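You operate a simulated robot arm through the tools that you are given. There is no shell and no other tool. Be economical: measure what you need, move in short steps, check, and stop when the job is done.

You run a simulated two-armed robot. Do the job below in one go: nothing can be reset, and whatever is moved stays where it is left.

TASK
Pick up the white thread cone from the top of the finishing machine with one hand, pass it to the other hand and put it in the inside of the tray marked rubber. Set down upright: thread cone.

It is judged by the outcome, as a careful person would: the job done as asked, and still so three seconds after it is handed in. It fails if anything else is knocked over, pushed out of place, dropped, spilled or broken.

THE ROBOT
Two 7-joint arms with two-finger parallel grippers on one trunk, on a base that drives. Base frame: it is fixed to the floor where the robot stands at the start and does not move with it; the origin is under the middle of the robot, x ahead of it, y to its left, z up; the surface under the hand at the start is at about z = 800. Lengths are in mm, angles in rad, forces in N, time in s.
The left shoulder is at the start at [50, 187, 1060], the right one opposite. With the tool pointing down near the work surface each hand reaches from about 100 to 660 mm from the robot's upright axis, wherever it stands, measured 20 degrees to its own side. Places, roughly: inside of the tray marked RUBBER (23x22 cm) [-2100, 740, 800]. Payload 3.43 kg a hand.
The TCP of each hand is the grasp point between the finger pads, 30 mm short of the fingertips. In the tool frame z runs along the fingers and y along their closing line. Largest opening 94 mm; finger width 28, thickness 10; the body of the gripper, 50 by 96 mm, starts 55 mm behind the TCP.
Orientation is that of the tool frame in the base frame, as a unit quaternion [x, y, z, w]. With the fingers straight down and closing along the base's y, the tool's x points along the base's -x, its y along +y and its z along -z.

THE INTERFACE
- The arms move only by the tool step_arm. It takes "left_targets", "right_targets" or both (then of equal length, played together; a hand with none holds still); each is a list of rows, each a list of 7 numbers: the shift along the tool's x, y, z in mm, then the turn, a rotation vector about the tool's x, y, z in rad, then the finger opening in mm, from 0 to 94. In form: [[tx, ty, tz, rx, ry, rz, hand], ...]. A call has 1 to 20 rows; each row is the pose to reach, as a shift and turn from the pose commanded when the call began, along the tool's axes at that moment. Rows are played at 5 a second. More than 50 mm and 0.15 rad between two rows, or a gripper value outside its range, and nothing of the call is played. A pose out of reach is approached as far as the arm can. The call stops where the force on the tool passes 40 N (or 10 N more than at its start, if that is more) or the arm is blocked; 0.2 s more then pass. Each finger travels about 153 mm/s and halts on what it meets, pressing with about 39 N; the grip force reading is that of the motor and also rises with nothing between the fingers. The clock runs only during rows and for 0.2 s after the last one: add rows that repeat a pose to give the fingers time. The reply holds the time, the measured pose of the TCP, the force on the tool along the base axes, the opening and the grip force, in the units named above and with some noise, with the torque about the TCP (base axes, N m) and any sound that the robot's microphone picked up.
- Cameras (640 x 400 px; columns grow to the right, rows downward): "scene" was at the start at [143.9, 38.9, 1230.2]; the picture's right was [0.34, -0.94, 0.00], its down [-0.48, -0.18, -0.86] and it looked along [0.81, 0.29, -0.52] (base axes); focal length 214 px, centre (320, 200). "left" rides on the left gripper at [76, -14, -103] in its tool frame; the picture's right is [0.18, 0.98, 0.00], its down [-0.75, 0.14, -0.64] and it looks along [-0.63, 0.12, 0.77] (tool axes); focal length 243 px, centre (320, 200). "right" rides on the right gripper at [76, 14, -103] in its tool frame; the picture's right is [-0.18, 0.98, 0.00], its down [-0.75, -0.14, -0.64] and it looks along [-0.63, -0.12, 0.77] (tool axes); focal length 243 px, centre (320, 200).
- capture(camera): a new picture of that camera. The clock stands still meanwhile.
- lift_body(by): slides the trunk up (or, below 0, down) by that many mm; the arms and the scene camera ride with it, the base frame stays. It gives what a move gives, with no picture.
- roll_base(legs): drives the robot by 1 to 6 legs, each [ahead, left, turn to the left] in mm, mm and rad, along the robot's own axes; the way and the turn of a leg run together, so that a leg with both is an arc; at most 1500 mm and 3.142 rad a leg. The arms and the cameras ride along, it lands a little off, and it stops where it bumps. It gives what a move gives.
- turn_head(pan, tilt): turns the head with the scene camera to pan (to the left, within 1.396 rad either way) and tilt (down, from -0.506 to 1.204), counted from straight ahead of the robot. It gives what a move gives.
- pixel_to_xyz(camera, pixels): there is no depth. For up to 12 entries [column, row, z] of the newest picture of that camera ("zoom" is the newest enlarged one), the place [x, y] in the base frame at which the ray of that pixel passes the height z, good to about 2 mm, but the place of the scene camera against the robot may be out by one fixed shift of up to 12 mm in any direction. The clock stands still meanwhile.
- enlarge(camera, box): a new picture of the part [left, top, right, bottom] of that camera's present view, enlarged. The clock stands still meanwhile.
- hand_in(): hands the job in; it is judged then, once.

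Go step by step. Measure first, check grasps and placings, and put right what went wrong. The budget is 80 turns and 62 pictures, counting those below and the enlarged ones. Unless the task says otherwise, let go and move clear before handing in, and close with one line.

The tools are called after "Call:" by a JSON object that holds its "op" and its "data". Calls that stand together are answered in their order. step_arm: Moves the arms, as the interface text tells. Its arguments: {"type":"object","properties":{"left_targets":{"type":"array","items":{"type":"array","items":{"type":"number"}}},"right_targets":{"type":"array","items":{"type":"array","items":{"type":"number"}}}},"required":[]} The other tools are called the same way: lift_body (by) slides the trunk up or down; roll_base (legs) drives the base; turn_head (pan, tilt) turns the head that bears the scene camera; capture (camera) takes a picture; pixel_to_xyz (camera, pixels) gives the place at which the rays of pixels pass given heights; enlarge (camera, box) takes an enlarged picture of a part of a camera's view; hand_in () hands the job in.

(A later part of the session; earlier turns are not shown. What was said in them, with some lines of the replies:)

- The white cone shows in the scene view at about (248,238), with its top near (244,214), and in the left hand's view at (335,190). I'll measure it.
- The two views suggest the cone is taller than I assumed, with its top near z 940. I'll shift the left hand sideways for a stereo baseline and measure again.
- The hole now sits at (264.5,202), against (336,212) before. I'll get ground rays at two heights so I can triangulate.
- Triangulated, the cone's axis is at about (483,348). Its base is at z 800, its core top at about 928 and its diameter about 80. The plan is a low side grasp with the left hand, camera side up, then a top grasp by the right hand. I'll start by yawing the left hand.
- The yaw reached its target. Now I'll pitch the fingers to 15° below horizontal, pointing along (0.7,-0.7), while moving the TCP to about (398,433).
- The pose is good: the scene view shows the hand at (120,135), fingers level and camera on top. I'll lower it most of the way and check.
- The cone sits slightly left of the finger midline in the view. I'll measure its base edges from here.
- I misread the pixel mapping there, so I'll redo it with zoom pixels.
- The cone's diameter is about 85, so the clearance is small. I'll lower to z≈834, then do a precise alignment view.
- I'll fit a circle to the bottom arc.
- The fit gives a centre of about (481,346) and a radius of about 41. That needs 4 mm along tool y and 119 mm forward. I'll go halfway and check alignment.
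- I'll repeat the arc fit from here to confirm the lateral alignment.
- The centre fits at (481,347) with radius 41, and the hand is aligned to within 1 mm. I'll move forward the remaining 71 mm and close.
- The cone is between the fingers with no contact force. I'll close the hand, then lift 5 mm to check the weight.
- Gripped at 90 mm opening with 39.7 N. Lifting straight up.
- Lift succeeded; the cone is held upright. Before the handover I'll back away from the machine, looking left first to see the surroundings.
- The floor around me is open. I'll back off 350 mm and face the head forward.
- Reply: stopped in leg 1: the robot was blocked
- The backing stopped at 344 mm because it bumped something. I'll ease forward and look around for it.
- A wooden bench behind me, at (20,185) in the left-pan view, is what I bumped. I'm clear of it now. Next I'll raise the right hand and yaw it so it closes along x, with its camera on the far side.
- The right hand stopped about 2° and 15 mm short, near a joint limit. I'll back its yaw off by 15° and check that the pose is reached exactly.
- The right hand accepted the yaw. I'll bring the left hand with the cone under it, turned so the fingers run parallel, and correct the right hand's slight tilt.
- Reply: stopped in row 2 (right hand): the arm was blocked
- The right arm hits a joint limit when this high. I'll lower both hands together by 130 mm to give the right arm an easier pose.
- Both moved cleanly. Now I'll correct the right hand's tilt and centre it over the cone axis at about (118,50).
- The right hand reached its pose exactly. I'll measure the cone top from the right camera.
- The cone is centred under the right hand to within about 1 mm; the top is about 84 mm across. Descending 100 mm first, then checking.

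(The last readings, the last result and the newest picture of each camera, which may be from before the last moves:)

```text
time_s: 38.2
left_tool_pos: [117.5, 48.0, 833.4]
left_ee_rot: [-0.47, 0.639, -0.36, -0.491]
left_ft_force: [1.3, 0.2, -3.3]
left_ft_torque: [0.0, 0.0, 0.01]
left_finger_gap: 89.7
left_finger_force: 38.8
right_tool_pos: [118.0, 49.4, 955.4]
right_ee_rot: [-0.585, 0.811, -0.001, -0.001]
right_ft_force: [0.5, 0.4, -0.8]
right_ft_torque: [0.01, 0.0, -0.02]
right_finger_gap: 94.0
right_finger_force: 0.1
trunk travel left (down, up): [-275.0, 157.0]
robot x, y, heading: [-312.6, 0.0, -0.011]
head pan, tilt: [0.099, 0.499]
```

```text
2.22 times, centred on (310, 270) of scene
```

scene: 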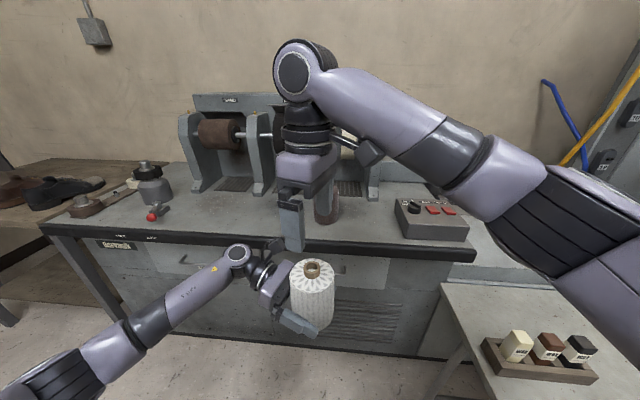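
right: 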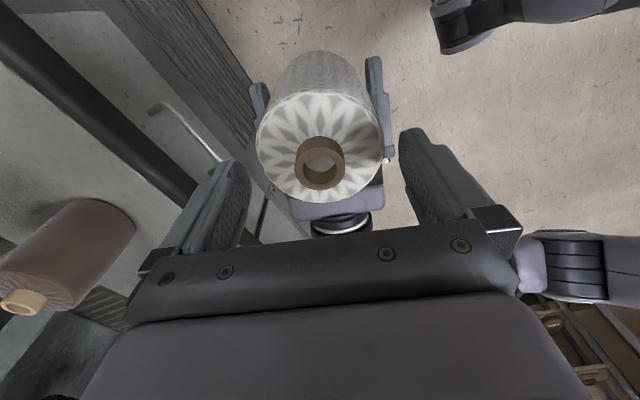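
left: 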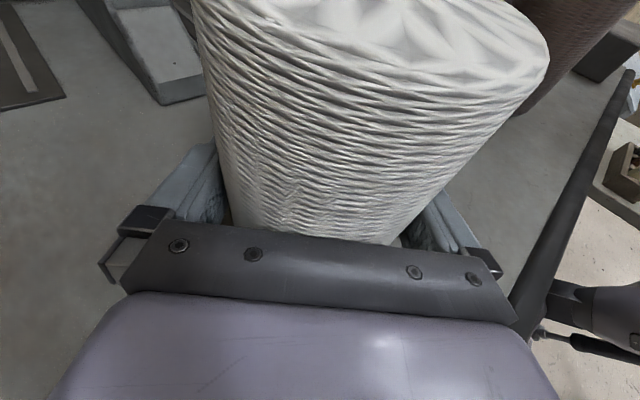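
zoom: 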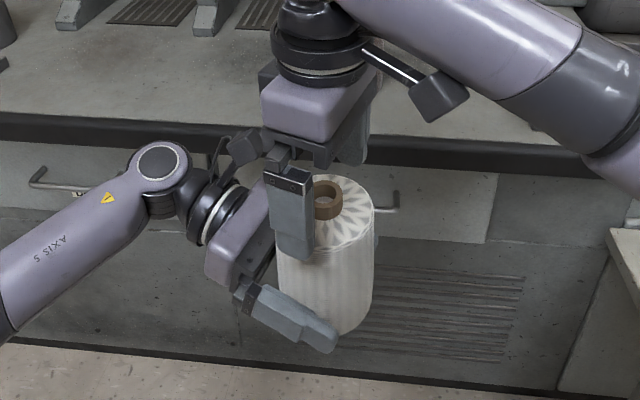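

It's still aligned, with the cone midway between the right fingers. I'll descend another 55 mm slowly; the left camera clears the right gripper body by about 20 mm.

Call:
{"op": "step_arm", "data": {"right_targets": [[0, 0, 12, 0, 0, 0, 94], [0, 0, 24, 0, 0, 0, 94], [0, 0, 35, 0, 0, 0, 94], [0, 0, 45, 0, 0, 0, 94], [0, 0, 55, 0, 0, 0, 94], [0, 0, 55, 0, 0, 0, 94]]}}

Call:
{"op": "enlarge", "data": {"camera": "scene", "box": [200, 180, 420, 360]}}

Call:
{"op": "capture", "data": {"camera": "right"}}

```text
time_s: 39.6
left_tool_pos: [118.0, 47.0, 833.4]
left_ee_rot: [-0.47, 0.639, -0.36, -0.491]
left_ft_force: [0.6, -0.2, -3.2]
left_ft_torque: [-0.01, -0.01, 0.0]
left_finger_gap: 90.0
left_finger_force: 39.2
right_tool_pos: [117.9, 49.9, 901.1]
right_ee_rot: [-0.586, 0.81, -0.001, -0.001]
right_ft_force: [0.3, -0.1, -0.9]
right_ft_torque: [-0.02, -0.01, 0.02]
right_finger_gap: 93.9
right_finger_force: 0.0
trunk travel left (down, up): [-275.0, 157.0]
robot x, y, heading: [-311.7, 1.9, -0.006]
head pan, tilt: [0.099, 0.499]
```

```text
2.22 times, centred on (310, 270) of scene
```

zoom: 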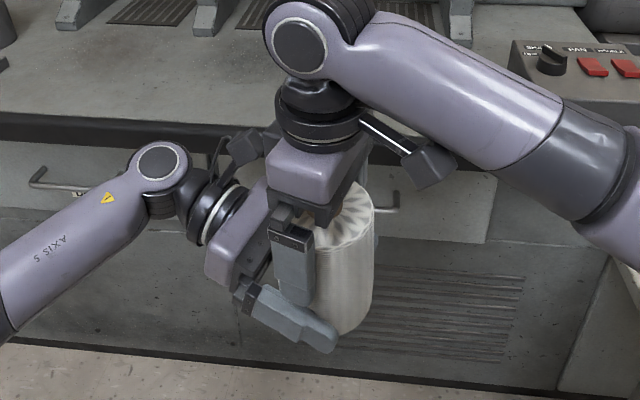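

```text
27 pictures are left
```

right: 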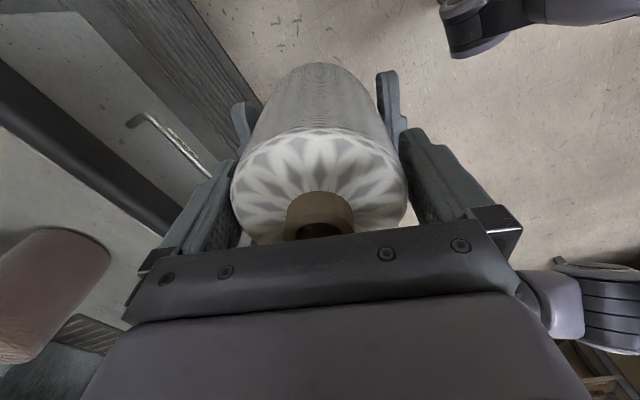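

No contact so far, and the right fingers straddle the cone. Closing the right hand.

Call:
{"op": "step_arm", "data": {"right_targets": [[0, 0, 0, 0, 0, 0, 76], [0, 0, 0, 0, 0, 0, 60], [0, 0, 0, 0, 0, 0, 60], [0, 0, 0, 0, 0, 0, 60]]}}

```text
time_s: 40.6
left_tool_pos: [117.3, 46.6, 833.4]
left_ee_rot: [-0.47, 0.639, -0.36, -0.491]
left_ft_force: [-5.0, 1.2, -0.7]
left_ft_torque: [0.01, -0.17, 0.05]
left_finger_gap: 90.0
left_finger_force: 38.9
right_tool_pos: [117.7, 49.7, 900.2]
right_ee_rot: [-0.586, 0.81, 0.0, -0.001]
right_ft_force: [4.3, -0.9, 0.7]
right_ft_torque: [-0.08, -0.12, -0.03]
right_finger_gap: 85.1
right_finger_force: 38.6
trunk travel left (down, up): [-275.0, 157.0]
robot x, y, heading: [-314.2, 1.0, -0.012]
head pan, tilt: [0.099, 0.499]
```

The right hand holds at 85 mm and 38.6 N. I'll open the left hand and check the load transfer before withdrawing.

Call:
{"op": "step_arm", "data": {"left_targets": [[0, 0, 0, 0, 0, 0, 94], [0, 0, 0, 0, 0, 0, 94], [0, 0, 0, 0, 0, 0, 94]]}}

```text
time_s: 41.4
left_tool_pos: [118.4, 47.3, 833.8]
left_ee_rot: [-0.47, 0.639, -0.36, -0.491]
left_ft_force: [0.3, 0.2, 0.5]
left_ft_torque: [0.01, -0.01, -0.01]
left_finger_gap: 93.9
left_finger_force: 0.1
right_tool_pos: [118.3, 49.3, 899.6]
right_ee_rot: [-0.587, 0.81, -0.001, 0.0]
right_ft_force: [0.9, 0.3, 0.2]
right_ft_torque: [-0.01, -0.01, -0.04]
right_finger_gap: 85.0
right_finger_force: 38.8
trunk travel left (down, up): [-275.0, 157.0]
robot x, y, heading: [-311.7, -3.9, -0.007]
head pan, tilt: [0.099, 0.499]
```

Withdrawing the left hand backwards along its own fingers.

Call:
{"op": "step_arm", "data": {"left_targets": [[-5, 0, -19, 0, 0, 0, 94], [-10, 0, -39, 0, 0, 0, 94], [-18, 0, -68, 0, 0, 0, 94], [-26, 0, -97, 0, 0, 0, 94], [-36, 0, -135, 0, 0, 0, 94], [-46, 0, -173, 0, 0, 0, 94], [-46, 0, -173, 0, 0, 0, 94]]}}

Call:
{"op": "capture", "data": {"camera": "scene"}}

```text
time_s: 43.0
left_tool_pos: [171.2, 219.4, 834.0]
left_ee_rot: [-0.47, 0.64, -0.36, -0.49]
left_ft_force: [0.8, -0.5, 1.0]
left_ft_torque: [0.03, -0.02, 0.02]
left_finger_gap: 93.9
left_finger_force: 0.1
right_tool_pos: [117.8, 49.0, 900.4]
right_ee_rot: [-0.586, 0.81, 0.0, 0.0]
right_ft_force: [-0.1, -0.4, 0.5]
right_ft_torque: [0.0, 0.03, 0.01]
right_finger_gap: 84.9
right_finger_force: 38.9
trunk travel left (down, up): [-275.0, 157.0]
robot x, y, heading: [-316.9, 2.5, -0.008]
head pan, tilt: [0.099, 0.499]
```

```text
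26 pictures are left
```

scene: 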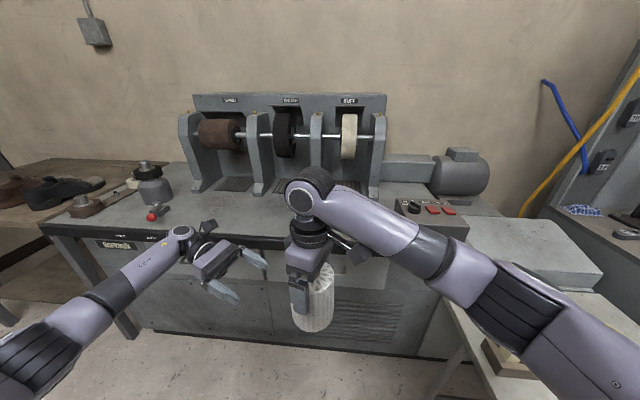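

The handover is done and the right hand holds the cone firmly. I'll raise the trunk, pull the left hand up, then move ahead a little and turn left to look for the tray.

Call:
{"op": "lift_body", "data": {"by": 150}}

Call:
{"op": "roll_base", "data": {"legs": [[150, 0, 0], [0, 0, 1.571]]}}

Call:
{"op": "turn_head", "data": {"pan": 0.8, "tilt": 0.45}}

Call:
{"op": "capture", "data": {"camera": "scene"}}

```text
time_s: 44.7
left_tool_pos: [172.5, 218.4, 983.7]
left_ee_rot: [-0.471, 0.639, -0.36, -0.49]
left_ft_force: [-0.6, 0.3, -0.5]
left_ft_torque: [-0.01, 0.02, -0.03]
left_finger_gap: 93.8
left_finger_force: 0.1
right_tool_pos: [118.5, 50.6, 1049.8]
right_ee_rot: [-0.586, 0.81, 0.0, -0.001]
right_ft_force: [0.3, 0.5, -2.4]
right_ft_torque: [0.0, 0.02, -0.01]
right_finger_gap: 85.0
right_finger_force: 39.1
trunk travel left (down, up): [-425.0, 7.0]
robot x, y, heading: [-309.6, -0.9, -0.008]
head pan, tilt: [0.099, 0.499]
```

```text
time_s: 50.0
left_tool_pos: [-380.9, 485.2, 983.5]
left_ee_rot: [0.785, -0.118, 0.602, 0.091]
left_ft_force: [0.1, -0.5, -0.5]
left_ft_torque: [-0.05, -0.03, -0.05]
left_finger_gap: 94.0
left_finger_force: 0.0
right_tool_pos: [-211.8, 431.0, 1050.4]
right_ee_rot: [0.988, -0.157, 0.0, 0.0]
right_ft_force: [-0.6, -0.4, -2.1]
right_ft_torque: [-0.02, -0.01, 0.01]
right_finger_gap: 84.8
right_finger_force: 39.5
trunk travel left (down, up): [-425.0, 7.0]
robot x, y, heading: [-165.3, 0.5, 1.566]
head pan, tilt: [0.099, 0.499]
```

```text
time_s: 51.0
left_tool_pos: [-380.2, 484.2, 984.0]
left_ee_rot: [0.784, -0.119, 0.602, 0.092]
left_ft_force: [0.1, -0.1, -0.2]
left_ft_torque: [-0.03, 0.05, -0.06]
left_finger_gap: 93.6
left_finger_force: 0.1
right_tool_pos: [-211.9, 431.5, 1050.8]
right_ee_rot: [0.988, -0.157, 0.0, 0.0]
right_ft_force: [0.5, 0.6, -3.4]
right_ft_torque: [0.0, -0.03, -0.01]
right_finger_gap: 84.9
right_finger_force: 38.8
trunk travel left (down, up): [-425.0, 7.0]
robot x, y, heading: [-162.7, 1.8, 1.567]
head pan, tilt: [0.799, 0.45]
```

```text
25 pictures are left
```

scene: 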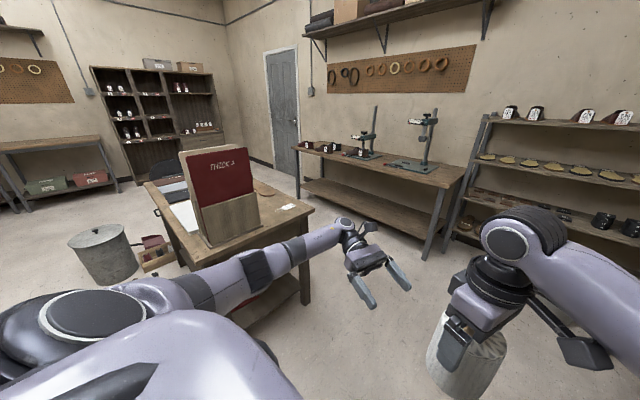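

I see a desk with a red binder at about (220,190). I'll measure its corners and look further left.

Call:
{"op": "pixel_to_xyz", "data": {"camera": "scene", "pixels": [[314, 210, 760], [185, 262, 760], [147, 184, 760], [305, 303, 0], [300, 145, 800], [462, 180, 800], [430, 258, 0], [100, 250, 400]]}}

Call:
{"op": "turn_head", "data": {"pan": 1.396, "tilt": 0.4}}

Call:
{"op": "capture", "data": {"camera": "scene"}}

```text
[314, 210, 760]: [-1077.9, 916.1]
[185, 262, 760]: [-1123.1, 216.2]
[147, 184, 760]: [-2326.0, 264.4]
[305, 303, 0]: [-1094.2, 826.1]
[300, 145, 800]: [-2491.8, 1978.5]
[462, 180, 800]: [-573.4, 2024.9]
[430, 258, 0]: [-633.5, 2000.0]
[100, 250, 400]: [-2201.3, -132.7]
```

```text
time_s: 52.0
left_tool_pos: [-380.8, 485.6, 983.2]
left_ee_rot: [0.785, -0.118, 0.602, 0.091]
left_ft_force: [-0.1, -0.5, 0.0]
left_ft_torque: [0.01, -0.01, 0.0]
left_finger_gap: 94.0
left_finger_force: 0.1
right_tool_pos: [-211.6, 431.8, 1051.2]
right_ee_rot: [0.988, -0.158, 0.001, 0.0]
right_ft_force: [-0.3, 0.4, -2.4]
right_ft_torque: [0.03, 0.01, 0.03]
right_finger_gap: 85.0
right_finger_force: 38.9
trunk travel left (down, up): [-425.0, 7.0]
robot x, y, heading: [-158.7, -1.1, 1.573]
head pan, tilt: [1.396, 0.4]
```

```text
24 pictures are left
```

scene: 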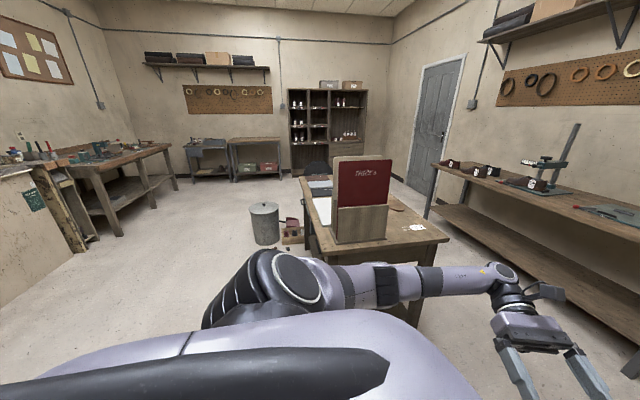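

The tray should be on this desk's far end. The desk spans x -1080 to -2300 and y 216 to 916. I still need to know what I bumped, so I'll turn partway left and look down.

Call:
{"op": "roll_base", "data": {"legs": [[0, 0, 1.0]]}}

Call:
{"op": "turn_head", "data": {"pan": 0.7, "tilt": 0.6}}

Call:
{"op": "capture", "data": {"camera": "scene"}}

```text
time_s: 55.0
left_tool_pos: [-687.3, 80.9, 983.7]
left_ee_rot: [0.746, 0.27, 0.572, -0.206]
left_ft_force: [0.4, -0.4, -0.6]
left_ft_torque: [0.01, 0.01, -0.01]
left_finger_gap: 94.0
left_finger_force: 0.1
right_tool_pos: [-550.2, 194.4, 1050.7]
right_ee_rot: [0.944, 0.331, 0.001, -0.001]
right_ft_force: [-0.4, -0.4, -2.5]
right_ft_torque: [0.01, -0.05, -0.01]
right_finger_gap: 85.0
right_finger_force: 38.3
trunk travel left (down, up): [-425.0, 7.0]
robot x, y, heading: [-160.7, 0.9, 2.558]
head pan, tilt: [1.396, 0.4]
```

```text
time_s: 56.0
left_tool_pos: [-687.1, 81.6, 984.5]
left_ee_rot: [0.747, 0.269, 0.573, -0.205]
left_ft_force: [-0.7, -1.4, -0.4]
left_ft_torque: [-0.02, -0.01, -0.01]
left_finger_gap: 94.0
left_finger_force: 0.0
right_tool_pos: [-550.2, 195.3, 1051.3]
right_ee_rot: [0.943, 0.332, 0.001, -0.001]
right_ft_force: [0.2, 0.6, -2.9]
right_ft_torque: [0.04, 0.0, 0.01]
right_finger_gap: 84.8
right_finger_force: 38.7
trunk travel left (down, up): [-425.0, 7.0]
robot x, y, heading: [-162.8, -0.9, 2.555]
head pan, tilt: [0.7, 0.6]
```

```text
23 pictures are left
```

scene: 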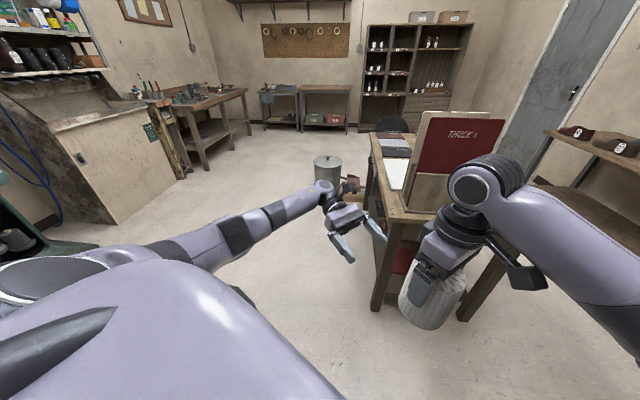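

The floor ahead is clear. I'll move ahead a little and turn to face -y, so I can back and strafe into the corridor along the desk's +y side.

Call:
{"op": "roll_base", "data": {"legs": [[250, 0, 0], [0, 0, 2.156]]}}

Call:
{"op": "turn_head", "data": {"pan": -1.396, "tilt": 0.5}}

Call:
{"op": "capture", "data": {"camera": "scene"}}

Call:
{"op": "turn_head", "data": {"pan": 1.396, "tilt": 0.5}}

Call:
{"op": "capture", "data": {"camera": "scene"}}

```text
time_s: 62.9
left_tool_pos: [-147.6, -347.4, 984.1]
left_ee_rot: [0.117, 0.784, 0.091, -0.602]
left_ft_force: [1.0, -0.7, -1.6]
left_ft_torque: [0.01, -0.02, -0.03]
left_finger_gap: 94.0
left_finger_force: 0.1
right_tool_pos: [-316.6, -294.5, 1048.8]
right_ee_rot: [0.156, 0.988, 0.0, -0.001]
right_ft_force: [-0.7, -0.2, -2.0]
right_ft_torque: [-0.01, 0.0, 0.0]
right_finger_gap: 84.9
right_finger_force: 38.9
trunk travel left (down, up): [-425.0, 7.0]
robot x, y, heading: [-368.8, 136.2, -1.566]
head pan, tilt: [0.7, 0.6]
```

```text
time_s: 64.9
left_tool_pos: [-148.3, -347.9, 983.6]
left_ee_rot: [0.118, 0.784, 0.092, -0.602]
left_ft_force: [0.9, -0.2, 0.5]
left_ft_torque: [0.0, 0.0, 0.02]
left_finger_gap: 94.2
left_finger_force: 0.0
right_tool_pos: [-316.3, -295.5, 1051.1]
right_ee_rot: [0.156, 0.988, 0.0, -0.001]
right_ft_force: [0.5, -0.2, -2.6]
right_ft_torque: [0.05, -0.04, -0.01]
right_finger_gap: 84.9
right_finger_force: 39.0
trunk travel left (down, up): [-425.0, 7.0]
robot x, y, heading: [-368.9, 136.0, -1.565]
head pan, tilt: [-1.396, 0.499]
```

```text
22 pictures are left
```

scene: 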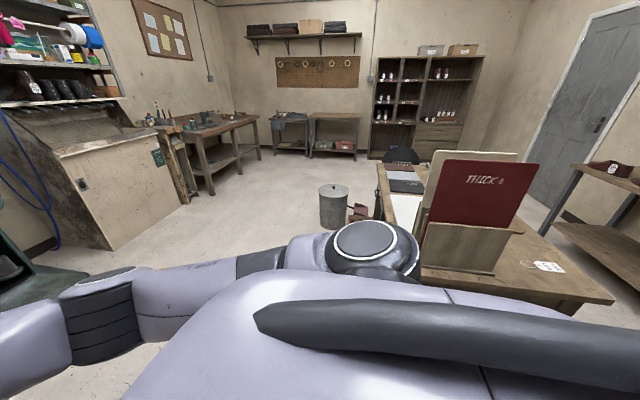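

```text
time_s: 67.4
left_tool_pos: [-148.1, -347.5, 983.5]
left_ee_rot: [0.117, 0.785, 0.091, -0.602]
left_ft_force: [-0.1, 0.4, 0.3]
left_ft_torque: [0.0, -0.01, 0.0]
left_finger_gap: 94.1
left_finger_force: 0.0
right_tool_pos: [-317.0, -295.7, 1049.8]
right_ee_rot: [0.156, 0.988, 0.0, -0.001]
right_ft_force: [-0.4, -0.5, -2.0]
right_ft_torque: [0.01, -0.01, 0.01]
right_finger_gap: 84.9
right_finger_force: 39.1
trunk travel left (down, up): [-425.0, 7.0]
robot x, y, heading: [-369.4, 137.9, -1.57]
head pan, tilt: [1.396, 0.499]
```

```text
21 pictures are left
```

scene: 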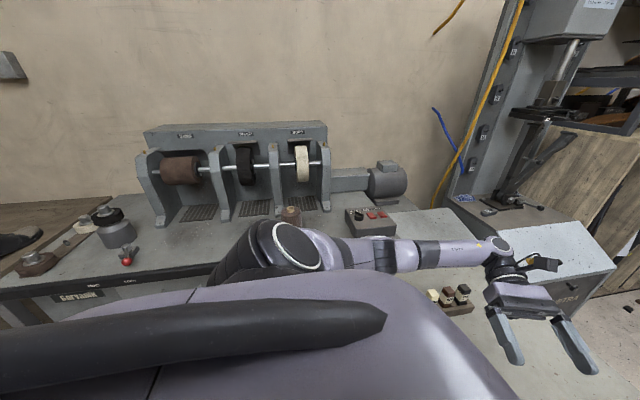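

The brown cone and the machine items are undisturbed. Backing into the corridor to about y=1290.

Call:
{"op": "roll_base", "data": {"legs": [[-600, -60, 0], [-550, -60, 0]]}}

Call:
{"op": "turn_head", "data": {"pan": -1.2, "tilt": 0.5}}

Call:
{"op": "capture", "data": {"camera": "scene"}}

```text
time_s: 73.5
left_tool_pos: [-261.5, 790.6, 984.0]
left_ee_rot: [0.12, 0.785, 0.092, -0.601]
left_ft_force: [-0.2, 0.0, 0.0]
left_ft_torque: [-0.02, -0.02, 0.0]
left_finger_gap: 93.8
left_finger_force: 0.1
right_tool_pos: [-431.4, 843.4, 1050.9]
right_ee_rot: [0.16, 0.987, 0.0, -0.001]
right_ft_force: [-0.1, 0.4, -1.6]
right_ft_torque: [-0.02, -0.03, 0.02]
right_finger_gap: 85.1
right_finger_force: 38.9
trunk travel left (down, up): [-425.0, 7.0]
robot x, y, heading: [-479.9, 1274.8, -1.579]
head pan, tilt: [1.396, 0.499]
```

```text
time_s: 75.9
left_tool_pos: [-262.1, 788.8, 984.1]
left_ee_rot: [0.12, 0.785, 0.093, -0.601]
left_ft_force: [0.0, 0.2, 0.1]
left_ft_torque: [-0.01, -0.01, 0.0]
left_finger_gap: 94.0
left_finger_force: 0.1
right_tool_pos: [-431.2, 842.8, 1050.9]
right_ee_rot: [0.16, 0.987, 0.0, -0.001]
right_ft_force: [-0.4, 0.3, -2.4]
right_ft_torque: [0.0, 0.01, 0.0]
right_finger_gap: 84.8
right_finger_force: 39.1
trunk travel left (down, up): [-425.0, 7.0]
robot x, y, heading: [-476.1, 1276.4, -1.582]
head pan, tilt: [-1.201, 0.499]
```

```text
20 pictures are left
```

scene: 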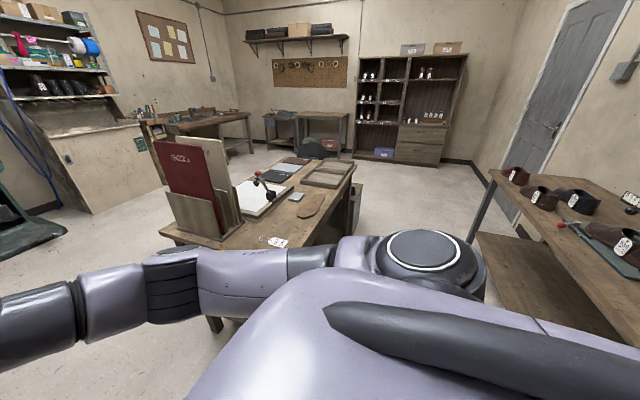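

The tray shows at (330,173), at the desk's far +y corner. Zooming in and measuring.

Call:
{"op": "enlarge", "data": {"camera": "scene", "box": [210, 130, 370, 230]}}

Call:
{"op": "pixel_to_xyz", "data": {"camera": "scene", "pixels": [[330, 174, 800], [356, 161, 780], [325, 224, 780], [165, 226, 780], [489, 173, 830], [480, 236, 0], [530, 320, 300]]}}

```text
4.00 times, centred on (290, 180) of scene
```

zoom: 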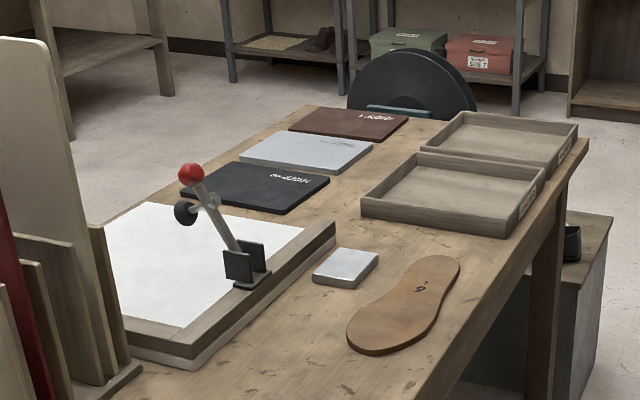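

```text
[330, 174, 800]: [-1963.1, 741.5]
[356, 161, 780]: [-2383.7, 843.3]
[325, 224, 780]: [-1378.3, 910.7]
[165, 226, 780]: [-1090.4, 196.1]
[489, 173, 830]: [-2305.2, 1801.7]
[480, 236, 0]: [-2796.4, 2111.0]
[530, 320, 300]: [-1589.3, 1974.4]
```

Two trays, the farther probably at x≈-2100. I need to check the labels and the small cabinet beside the desk leg at zoom (590,290).

Call:
{"op": "pixel_to_xyz", "data": {"camera": "zoom", "pixels": [[613, 218, 500], [580, 282, 500], [572, 398, 0], [597, 340, 0], [470, 180, 785], [362, 200, 785], [505, 237, 785], [420, 140, 785], [555, 175, 785], [575, 128, 830]]}}

Call:
{"op": "enlarge", "data": {"camera": "scene", "box": [320, 140, 370, 190]}}

```text
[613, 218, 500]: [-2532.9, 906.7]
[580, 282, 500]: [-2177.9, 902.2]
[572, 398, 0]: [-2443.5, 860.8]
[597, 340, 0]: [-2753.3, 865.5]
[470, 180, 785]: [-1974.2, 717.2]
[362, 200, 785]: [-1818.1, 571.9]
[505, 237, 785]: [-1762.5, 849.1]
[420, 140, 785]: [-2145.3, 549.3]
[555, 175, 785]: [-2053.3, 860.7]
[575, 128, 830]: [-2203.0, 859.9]
```

```text
8.00 times, centred on (345, 165) of scene
```

zoom: 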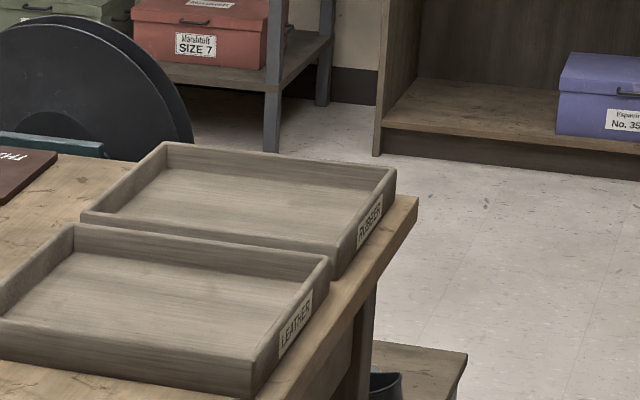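

RUBBER is confirmed as the far tray, and the cabinet is under the desk, outside the corridor. Checking how far the binder holder and the bench stick out toward my path.

Call:
{"op": "pixel_to_xyz", "data": {"camera": "scene", "pixels": [[240, 224, 790], [243, 185, 900], [217, 138, 1050], [490, 175, 800], [545, 215, 800], [600, 265, 800], [265, 175, 900]]}}

```text
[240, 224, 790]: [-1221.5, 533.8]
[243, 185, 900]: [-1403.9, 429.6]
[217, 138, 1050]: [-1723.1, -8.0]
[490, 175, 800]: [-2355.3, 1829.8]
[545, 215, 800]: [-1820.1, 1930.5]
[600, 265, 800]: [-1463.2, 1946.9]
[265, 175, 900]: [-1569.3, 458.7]
```

The binder stays at y<540 and the bench front is at y≈1830, so the corridor is wide enough. Straightening the heading and strafing right in two legs.

Call:
{"op": "roll_base", "data": {"legs": [[-10, 0, 0.011], [0, -835, 0], [0, -830, 0]]}}

Call:
{"op": "turn_head", "data": {"pan": 0.0, "tilt": 0.8}}

Call:
{"op": "capture", "data": {"camera": "scene"}}

Call:
{"op": "capture", "data": {"camera": "right"}}

```text
time_s: 90.9
left_tool_pos: [-1897.6, 810.8, 984.2]
left_ee_rot: [0.121, 0.784, 0.094, -0.602]
left_ft_force: [0.2, 0.2, 0.8]
left_ft_torque: [-0.02, 0.01, -0.01]
left_finger_gap: 94.1
left_finger_force: 0.1
right_tool_pos: [-2066.6, 865.0, 1050.2]
right_ee_rot: [0.161, 0.987, 0.001, -0.001]
right_ft_force: [-0.4, -0.3, -3.5]
right_ft_torque: [0.01, 0.0, -0.01]
right_finger_gap: 85.0
right_finger_force: 38.7
trunk travel left (down, up): [-425.0, 7.0]
robot x, y, heading: [-2109.3, 1297.9, -1.578]
head pan, tilt: [-1.201, 0.499]
```

```text
time_s: 92.3
left_tool_pos: [-1898.7, 811.2, 983.6]
left_ee_rot: [0.12, 0.784, 0.093, -0.602]
left_ft_force: [0.2, 1.0, 0.7]
left_ft_torque: [0.03, 0.01, -0.01]
left_finger_gap: 93.8
left_finger_force: 0.1
right_tool_pos: [-2066.5, 864.7, 1051.1]
right_ee_rot: [0.161, 0.987, 0.0, -0.001]
right_ft_force: [-0.5, 0.0, -2.3]
right_ft_torque: [0.01, -0.02, 0.01]
right_finger_gap: 84.5
right_finger_force: 39.4
trunk travel left (down, up): [-425.0, 7.0]
robot x, y, heading: [-2111.5, 1296.6, -1.584]
head pan, tilt: [0.0, 0.799]
```

```text
17 pictures are left
```

scene: 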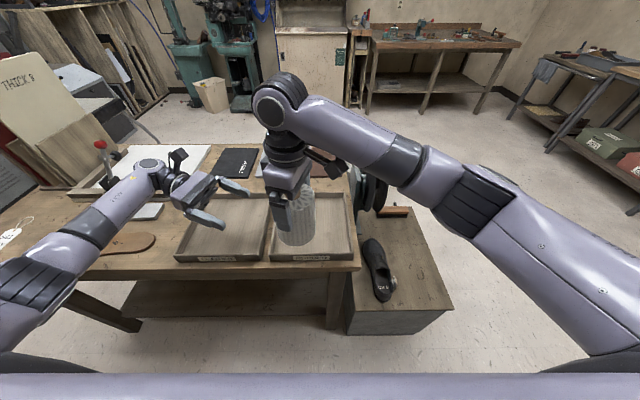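

```text
16 pictures are left
```

right: 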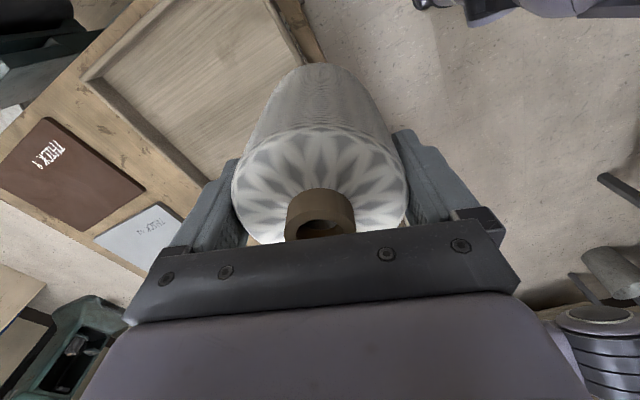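

The RUBBER tray lies directly in front. Zooming to measure its corners.

Call:
{"op": "enlarge", "data": {"camera": "scene", "box": [170, 160, 400, 300]}}

Call:
{"op": "pixel_to_xyz", "data": {"camera": "right", "pixels": [[84, 78, 830], [97, 80, 795], [205, 175, 830], [262, 0, 830], [290, 50, 830], [145, 0, 830]]}}

```text
2.78 times, centred on (285, 230) of scene
```

zoom: 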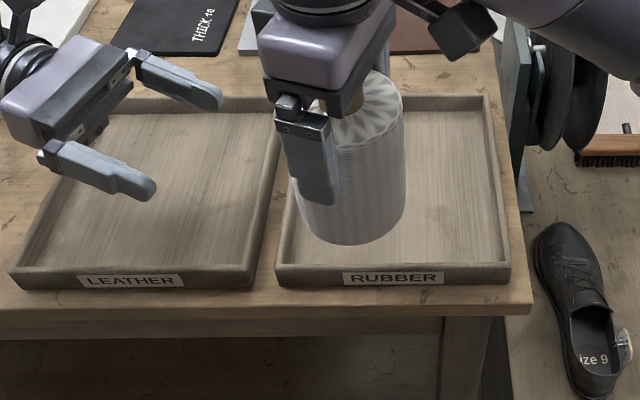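

```text
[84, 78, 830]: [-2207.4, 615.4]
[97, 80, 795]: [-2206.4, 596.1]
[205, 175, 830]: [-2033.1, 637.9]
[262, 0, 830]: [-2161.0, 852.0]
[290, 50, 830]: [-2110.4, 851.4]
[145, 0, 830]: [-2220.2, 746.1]
```

Call:
{"op": "pixel_to_xyz", "data": {"camera": "zoom", "pixels": [[276, 266, 830], [511, 264, 830], [488, 95, 830], [276, 287, 790], [511, 285, 790], [293, 255, 800], [497, 255, 800], [480, 110, 800]]}}

```text
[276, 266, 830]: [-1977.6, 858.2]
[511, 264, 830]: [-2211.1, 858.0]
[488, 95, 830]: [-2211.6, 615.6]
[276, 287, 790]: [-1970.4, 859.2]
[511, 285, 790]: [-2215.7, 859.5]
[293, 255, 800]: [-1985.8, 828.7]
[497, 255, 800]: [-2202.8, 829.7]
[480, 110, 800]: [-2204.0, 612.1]
```

The tray centre is at about (-2094,737), with the rim near z 830. I'll move the right hand horizontally over the centre.

Call:
{"op": "step_arm", "data": {"right_targets": [[-3.4, -32, 0, 0, 0, 0, 60], [-6.7, -65, 0, 0, 0, 0, 60], [-10, -97, 0, 0, 0, 0, 60], [-13.4, -129.5, 0, 0, 0, 0, 60], [-13.4, -129.5, 0, 0, 0, 0, 60]]}}

Call:
{"op": "capture", "data": {"camera": "right"}}

```text
time_s: 93.5
left_tool_pos: [-1898.0, 810.5, 983.3]
left_ee_rot: [0.121, 0.784, 0.094, -0.602]
left_ft_force: [0.5, -0.1, 0.6]
left_ft_torque: [-0.03, 0.01, -0.02]
left_finger_gap: 94.2
left_finger_force: 0.1
right_tool_pos: [-2096.3, 739.0, 1049.9]
right_ee_rot: [0.16, 0.987, 0.001, -0.001]
right_ft_force: [0.7, 0.3, -2.5]
right_ft_torque: [0.02, 0.01, -0.01]
right_finger_gap: 84.7
right_finger_force: 38.5
trunk travel left (down, up): [-425.0, 7.0]
robot x, y, heading: [-2112.8, 1296.1, -1.583]
head pan, tilt: [0.0, 0.799]
```

```text
14 pictures are left
```

right: 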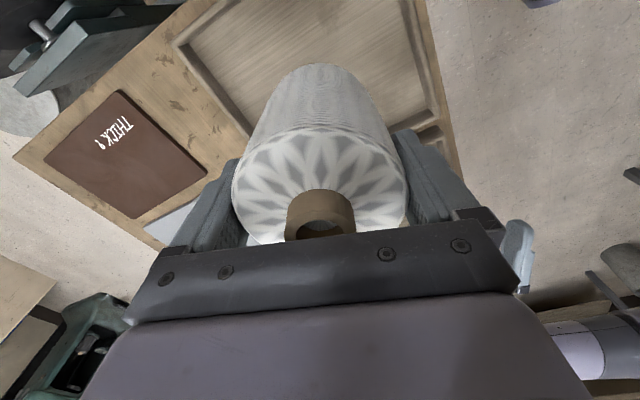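

It's centred. Descending most of the way now; contact is expected near TCP z≈900.

Call:
{"op": "step_arm", "data": {"right_targets": [[0, 0, 25, 0, 0, 0, 60], [0, 0, 50, 0, 0, 0, 60], [0, 0, 75, 0, 0, 0, 60], [0, 0, 100, 0, 0, 0, 60], [0, 0, 120, 0, 0, 0, 60], [0, 0, 120, 0, 0, 0, 60]]}}

Call:
{"op": "enlarge", "data": {"camera": "scene", "box": [200, 140, 400, 300]}}

```text
time_s: 95.1
left_tool_pos: [-1898.6, 808.4, 984.5]
left_ee_rot: [0.12, 0.785, 0.093, -0.601]
left_ft_force: [0.7, -1.0, 0.2]
left_ft_torque: [0.0, -0.02, 0.0]
left_finger_gap: 93.9
left_finger_force: 0.0
right_tool_pos: [-2123.5, 727.9, 920.7]
right_ee_rot: [0.182, 0.983, 0.002, -0.01]
right_ft_force: [0.0, 0.1, -2.2]
right_ft_torque: [-0.05, 0.0, 0.01]
right_finger_gap: 84.9
right_finger_force: 38.7
trunk travel left (down, up): [-425.0, 7.0]
robot x, y, heading: [-2112.8, 1295.9, -1.583]
head pan, tilt: [0.0, 0.799]
stopped in row 6 (right hand): the arm was blocked; the commanded pose is now the measured one
```

```text
2.50 times, centred on (300, 220) of scene
```

zoom: 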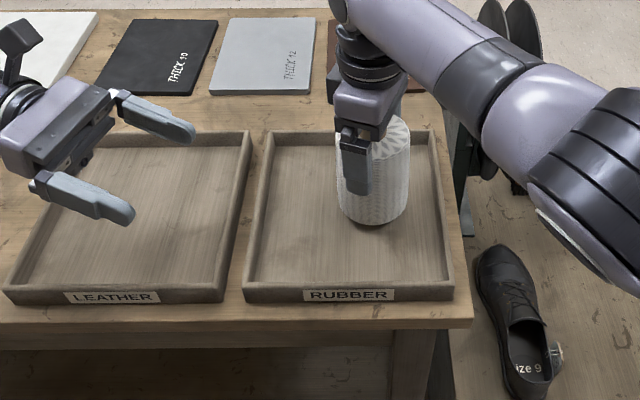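

The right wrist hit its yaw limit and drifted to (-2123,728), still holding the cone in the air. I'll raise slightly and unwind the yaw by 0.6 rad to free the joint.

Call:
{"op": "step_arm", "data": {"right_targets": [[0, 0, -15, 0, 0, 0.05, 60], [0, 0, -20, 0, 0, 0.18, 60], [0, 0, -20, 0, 0, 0.32, 60], [0, 0, -20, 0, 0, 0.46, 60], [0, 0, -20, 0, 0, 0.6, 60], [0, 0, -20, 0, 0, 0.6, 60]]}}

```text
time_s: 96.5
left_tool_pos: [-1898.8, 810.2, 983.8]
left_ee_rot: [0.121, 0.784, 0.094, -0.602]
left_ft_force: [0.4, 0.2, 0.5]
left_ft_torque: [-0.03, 0.02, 0.0]
left_finger_gap: 93.8
left_finger_force: 0.1
right_tool_pos: [-2124.6, 728.1, 940.7]
right_ee_rot: [0.466, 0.885, -0.001, -0.01]
right_ft_force: [-0.7, 0.4, -2.8]
right_ft_torque: [0.03, 0.02, -0.01]
right_finger_gap: 84.7
right_finger_force: 38.4
trunk travel left (down, up): [-425.0, 7.0]
robot x, y, heading: [-2112.3, 1297.2, -1.584]
head pan, tilt: [0.0, 0.799]
```

Freed. Recentering over (-2096,738) and correcting the 1° tilt.

Call:
{"op": "step_arm", "data": {"right_targets": [[-4, 14.6, 0, -0.0055, -0.0085, 0, 60], [-8, 29.2, 0, -0.0111, -0.0169, 0, 60], [-8, 29.2, 0, -0.0111, -0.0169, 0, 60]]}}

```text
time_s: 97.5
left_tool_pos: [-1897.4, 809.4, 983.5]
left_ee_rot: [0.121, 0.784, 0.094, -0.602]
left_ft_force: [0.1, 0.5, 0.1]
left_ft_torque: [0.0, 0.03, -0.03]
left_finger_gap: 94.0
left_finger_force: 0.0
right_tool_pos: [-2123.9, 725.8, 938.8]
right_ee_rot: [0.486, 0.874, -0.004, -0.005]
right_ft_force: [0.3, 0.3, -2.4]
right_ft_torque: [0.01, 0.0, 0.02]
right_finger_gap: 84.7
right_finger_force: 39.1
trunk travel left (down, up): [-425.0, 7.0]
robot x, y, heading: [-2113.3, 1297.7, -1.584]
head pan, tilt: [0.0, 0.799]
stopped in row 3 (right hand): the arm was blocked; the commanded pose is now the measured one
```

Still blocked, so this pose is awkward so far toward the body's midline. I'll raise both hands and shift the base left and ahead, so the tray sits in front of the right shoulder.

Call:
{"op": "step_arm", "data": {"left_targets": [[19, 0, -5.2, 0, 0, 0, 94], [38, 0, -10.4, 0, 0, 0, 94], [58, 0, -15.6, 0, 0, 0, 94], [77, 0, -20.8, 0, 0, 0, 94], [77, 0, -20.8, 0, 0, 0, 94]], "right_targets": [[0, 0, -20, 0, 0, 0, 60], [0, 0, -40, 0, 0, 0, 60], [0, 0, -60, 0, 0, 0, 60], [0, 0, -80, 0, 0, 0, 60], [0, 0, -80, 0, 0, 0, 60]]}}

Call:
{"op": "roll_base", "data": {"legs": [[50, 120, 0.013]]}}

```text
time_s: 98.7
left_tool_pos: [-1897.0, 809.3, 1064.6]
left_ee_rot: [0.12, 0.784, 0.093, -0.602]
left_ft_force: [0.5, 0.2, 0.7]
left_ft_torque: [0.03, 0.0, 0.0]
left_finger_gap: 94.1
left_finger_force: 0.0
right_tool_pos: [-2120.5, 725.0, 1019.5]
right_ee_rot: [0.484, 0.875, -0.006, -0.003]
right_ft_force: [0.0, -0.1, -2.4]
right_ft_torque: [-0.02, -0.02, 0.0]
right_finger_gap: 84.9
right_finger_force: 38.9
trunk travel left (down, up): [-425.0, 7.0]
robot x, y, heading: [-2112.7, 1296.1, -1.581]
head pan, tilt: [0.0, 0.799]
```

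```text
time_s: 100.4
left_tool_pos: [-1773.2, 762.9, 1063.9]
left_ee_rot: [0.115, 0.785, 0.089, -0.602]
left_ft_force: [0.8, 0.4, -0.7]
left_ft_torque: [0.0, 0.0, 0.02]
left_finger_gap: 94.0
left_finger_force: 0.1
right_tool_pos: [-1992.9, 675.4, 1019.2]
right_ee_rot: [0.478, 0.878, -0.005, -0.005]
right_ft_force: [0.2, 1.3, -3.2]
right_ft_torque: [0.01, -0.02, 0.0]
right_finger_gap: 84.8
right_finger_force: 38.8
trunk travel left (down, up): [-425.0, 7.0]
robot x, y, heading: [-1995.0, 1244.6, -1.568]
head pan, tilt: [0.0, 0.799]
```

Now moving the right hand over the tray centre with tilt correction, at safe height.

Call:
{"op": "step_arm", "data": {"right_targets": [[27, -13, 0, -0.003, -0.001, 0, 60], [54, -26, 0, -0.007, -0.002, 0, 60], [81, -39, 0, -0.01, -0.003, 0, 60], [108.4, -52.4, 0, -0.0136, -0.004, 0, 60], [108.4, -52.4, 0, -0.0136, -0.004, 0, 60]]}}

```text
time_s: 101.6
left_tool_pos: [-1772.5, 762.2, 1064.1]
left_ee_rot: [0.115, 0.784, 0.089, -0.603]
left_ft_force: [0.6, 1.2, 0.6]
left_ft_torque: [0.01, 0.02, 0.01]
left_finger_gap: 94.0
left_finger_force: 0.1
right_tool_pos: [-2097.8, 737.3, 1019.8]
right_ee_rot: [0.478, 0.878, 0.001, 0.0]
right_ft_force: [0.4, 0.3, -2.7]
right_ft_torque: [0.03, 0.02, -0.02]
right_finger_gap: 85.1
right_finger_force: 39.3
trunk travel left (down, up): [-425.0, 7.0]
robot x, y, heading: [-1994.0, 1247.9, -1.568]
head pan, tilt: [0.0, 0.799]
```

The pose was reached exactly and is vertical. Descending 95 mm.

Call:
{"op": "step_arm", "data": {"right_targets": [[0, 0, 20, 0, 0, 0, 60], [0, 0, 40, 0, 0, 0, 60], [0, 0, 60, 0, 0, 0, 60], [0, 0, 80, 0, 0, 0, 60], [0, 0, 95, 0, 0, 0, 60], [0, 0, 95, 0, 0, 0, 60]]}}

Call:
{"op": "enlarge", "data": {"camera": "scene", "box": [280, 120, 480, 300]}}

```text
time_s: 103.0
left_tool_pos: [-1772.4, 762.5, 1064.2]
left_ee_rot: [0.116, 0.785, 0.09, -0.602]
left_ft_force: [0.3, 0.7, -0.6]
left_ft_torque: [-0.02, 0.0, 0.02]
left_finger_gap: 94.3
left_finger_force: 0.0
right_tool_pos: [-2098.0, 735.8, 926.2]
right_ee_rot: [0.478, 0.879, 0.0, 0.001]
right_ft_force: [-0.6, 0.3, -1.6]
right_ft_torque: [-0.01, -0.02, -0.01]
right_finger_gap: 85.0
right_finger_force: 38.9
trunk travel left (down, up): [-425.0, 7.0]
robot x, y, heading: [-1992.0, 1247.7, -1.567]
head pan, tilt: [0.0, 0.799]
```

```text
2.22 times, centred on (380, 210) of scene
```

zoom: 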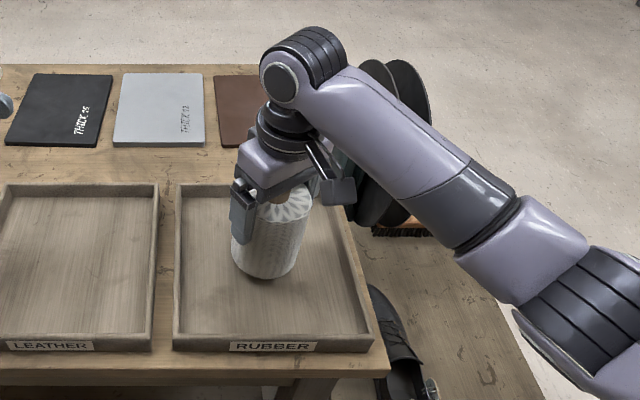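

No contact yet. Lowering in small steps and watching the vertical force.

Call:
{"op": "step_arm", "data": {"right_targets": [[0, 0, 5, 0, 0, 0, 60], [0, 0, 10, 0, 0, 0, 60], [0, 0, 15, 0, 0, 0, 60], [0, 0, 18, 0, 0, 0, 60], [0, 0, 18, 0, 0, 0, 60]]}}

```text
time_s: 104.2
left_tool_pos: [-1772.9, 764.2, 1065.1]
left_ee_rot: [0.116, 0.785, 0.089, -0.602]
left_ft_force: [-0.2, 0.2, 1.1]
left_ft_torque: [0.01, -0.03, -0.01]
left_finger_gap: 94.1
left_finger_force: 0.0
right_tool_pos: [-2098.3, 737.7, 910.1]
right_ee_rot: [0.478, 0.878, -0.003, 0.002]
right_ft_force: [-3.7, -1.5, 20.4]
right_ft_torque: [0.64, 0.89, 0.17]
right_finger_gap: 84.7
right_finger_force: 39.2
trunk travel left (down, up): [-425.0, 7.0]
robot x, y, heading: [-1994.8, 1244.5, -1.566]
head pan, tilt: [0.0, 0.799]
```

Contact: +20 N at z≈910. I'll relieve by about 1.5 mm before releasing.

Call:
{"op": "step_arm", "data": {"right_targets": [[0, 0, -1, 0, 0, 0, 60], [0, 0, -1.5, 0, 0, 0, 60], [0, 0, -1.5, 0, 0, 0, 60]]}}

Call:
{"op": "enlarge", "data": {"camera": "scene", "box": [310, 180, 410, 260]}}

```text
time_s: 105.0
left_tool_pos: [-1773.2, 763.9, 1064.5]
left_ee_rot: [0.116, 0.785, 0.089, -0.602]
left_ft_force: [0.0, 1.0, 0.1]
left_ft_torque: [-0.02, -0.02, -0.01]
left_finger_gap: 93.8
left_finger_force: 0.0
right_tool_pos: [-2095.7, 737.5, 911.0]
right_ee_rot: [0.479, 0.878, -0.002, 0.003]
right_ft_force: [-3.2, -9.8, 19.0]
right_ft_torque: [-0.11, 0.73, 0.24]
right_finger_gap: 84.9
right_finger_force: 39.1
trunk travel left (down, up): [-425.0, 7.0]
robot x, y, heading: [-1996.3, 1243.5, -1.567]
head pan, tilt: [0.0, 0.799]
```

```text
5.00 times, centred on (360, 220) of scene
```

zoom: 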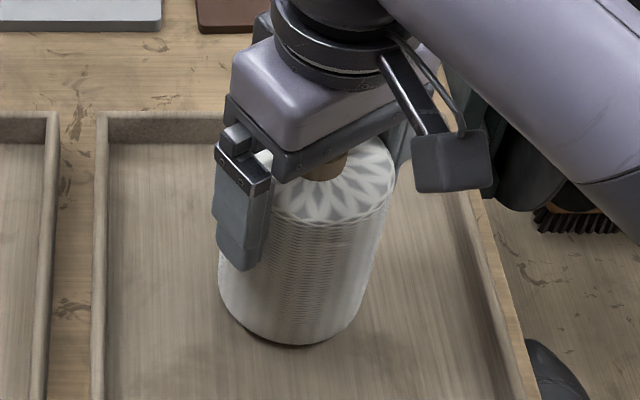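

Still loaded at 19 N; easing up another 2 mm.

Call:
{"op": "step_arm", "data": {"right_targets": [[0, 0, -1, 0, 0, 0, 60], [0, 0, -2.2, 0, 0, 0, 60], [0, 0, -2.2, 0, 0, 0, 60]]}}

```text
time_s: 105.8
left_tool_pos: [-1772.7, 762.1, 1065.8]
left_ee_rot: [0.115, 0.785, 0.089, -0.603]
left_ft_force: [-0.6, 0.0, 0.4]
left_ft_torque: [0.0, 0.03, -0.01]
left_finger_gap: 94.0
left_finger_force: 0.0
right_tool_pos: [-2096.3, 739.3, 910.1]
right_ee_rot: [0.477, 0.879, 0.0, 0.0]
right_ft_force: [-0.5, -6.3, 8.9]
right_ft_torque: [-0.15, 0.4, 0.13]
right_finger_gap: 84.7
right_finger_force: 38.7
trunk travel left (down, up): [-425.0, 7.0]
robot x, y, heading: [-1994.5, 1250.3, -1.566]
head pan, tilt: [0.0, 0.799]
```

The cone is lightly pressed onto the tray floor and vertical. Opening the right hand.

Call:
{"op": "step_arm", "data": {"right_targets": [[0, 0, 0, 0, 0, 0, 88], [0, 0, 0, 0, 0, 0, 94], [0, 0, 0, 0, 0, 0, 94]]}}

Call:
{"op": "capture", "data": {"camera": "right"}}

```text
time_s: 106.6
left_tool_pos: [-1772.5, 763.8, 1062.6]
left_ee_rot: [0.116, 0.785, 0.089, -0.602]
left_ft_force: [0.6, 0.1, 1.0]
left_ft_torque: [-0.01, -0.02, -0.01]
left_finger_gap: 94.3
left_finger_force: 0.1
right_tool_pos: [-2094.8, 738.8, 910.1]
right_ee_rot: [0.478, 0.878, -0.001, 0.001]
right_ft_force: [0.1, -0.2, -0.1]
right_ft_torque: [0.03, -0.01, 0.0]
right_finger_gap: 93.7
right_finger_force: 0.0
trunk travel left (down, up): [-425.0, 7.0]
robot x, y, heading: [-1995.0, 1246.9, -1.566]
head pan, tilt: [0.0, 0.799]
```

```text
10 pictures are left
```

right: 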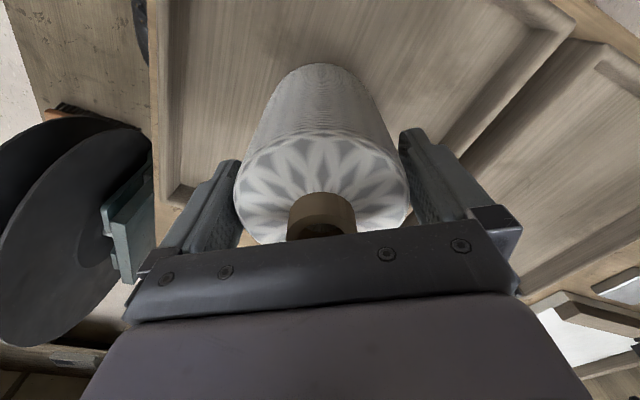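

Released; the cone stands centred between the fingers. Rising slowly straight up.

Call:
{"op": "step_arm", "data": {"right_targets": [[0, 0, -8, 0, 0, 0, 94], [0, 0, -18, 0, 0, 0, 94], [0, 0, -30, 0, 0, 0, 94], [0, 0, -45, 0, 0, 0, 94], [0, 0, -65, 0, 0, 0, 94], [0, 0, -90, 0, 0, 0, 94], [0, 0, -120, 0, 0, 0, 94], [0, 0, -150, 0, 0, 0, 94], [0, 0, -150, 0, 0, 0, 94]]}}

Call:
{"op": "capture", "data": {"camera": "scene"}}

Call:
{"op": "capture", "data": {"camera": "right"}}

```text
time_s: 108.6
left_tool_pos: [-1773.7, 762.8, 1063.9]
left_ee_rot: [0.116, 0.785, 0.09, -0.602]
left_ft_force: [0.0, 0.6, -0.5]
left_ft_torque: [-0.02, 0.01, 0.0]
left_finger_gap: 94.1
left_finger_force: 0.2
right_tool_pos: [-2097.7, 738.5, 1060.1]
right_ee_rot: [0.478, 0.878, -0.001, 0.001]
right_ft_force: [1.3, -0.4, 0.0]
right_ft_torque: [-0.01, -0.01, -0.02]
right_finger_gap: 94.1
right_finger_force: 0.1
trunk travel left (down, up): [-425.0, 7.0]
robot x, y, heading: [-1994.3, 1245.4, -1.568]
head pan, tilt: [0.0, 0.799]
```

```text
9 pictures are left
```

scene: 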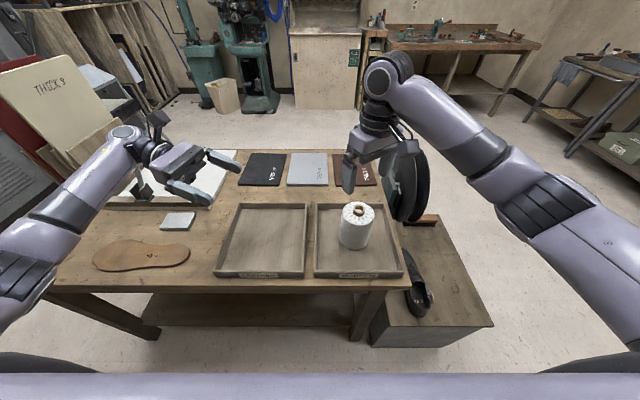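

```text
8 pictures are left
```

right: 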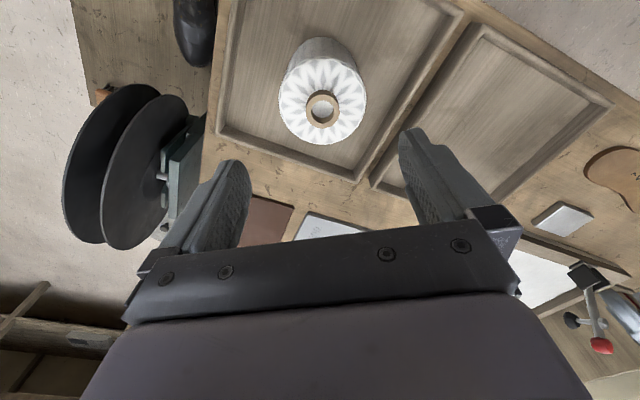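

The cone stands upright inside the RUBBER tray, at (355,228) in the scene view. Both hands are empty and clear, and nothing else has moved in the pictures.

Call:
{"op": "hand_in", "data": {}}

```text
The job is handed in.
```

I picked the white thread cone off the finishing machine with the left hand, passed it to the right, and set it upright inside the RUBBER tray. While backing away from the machine, the base stopped against something I never identified; the later pictures showed nothing knocked over or moved.
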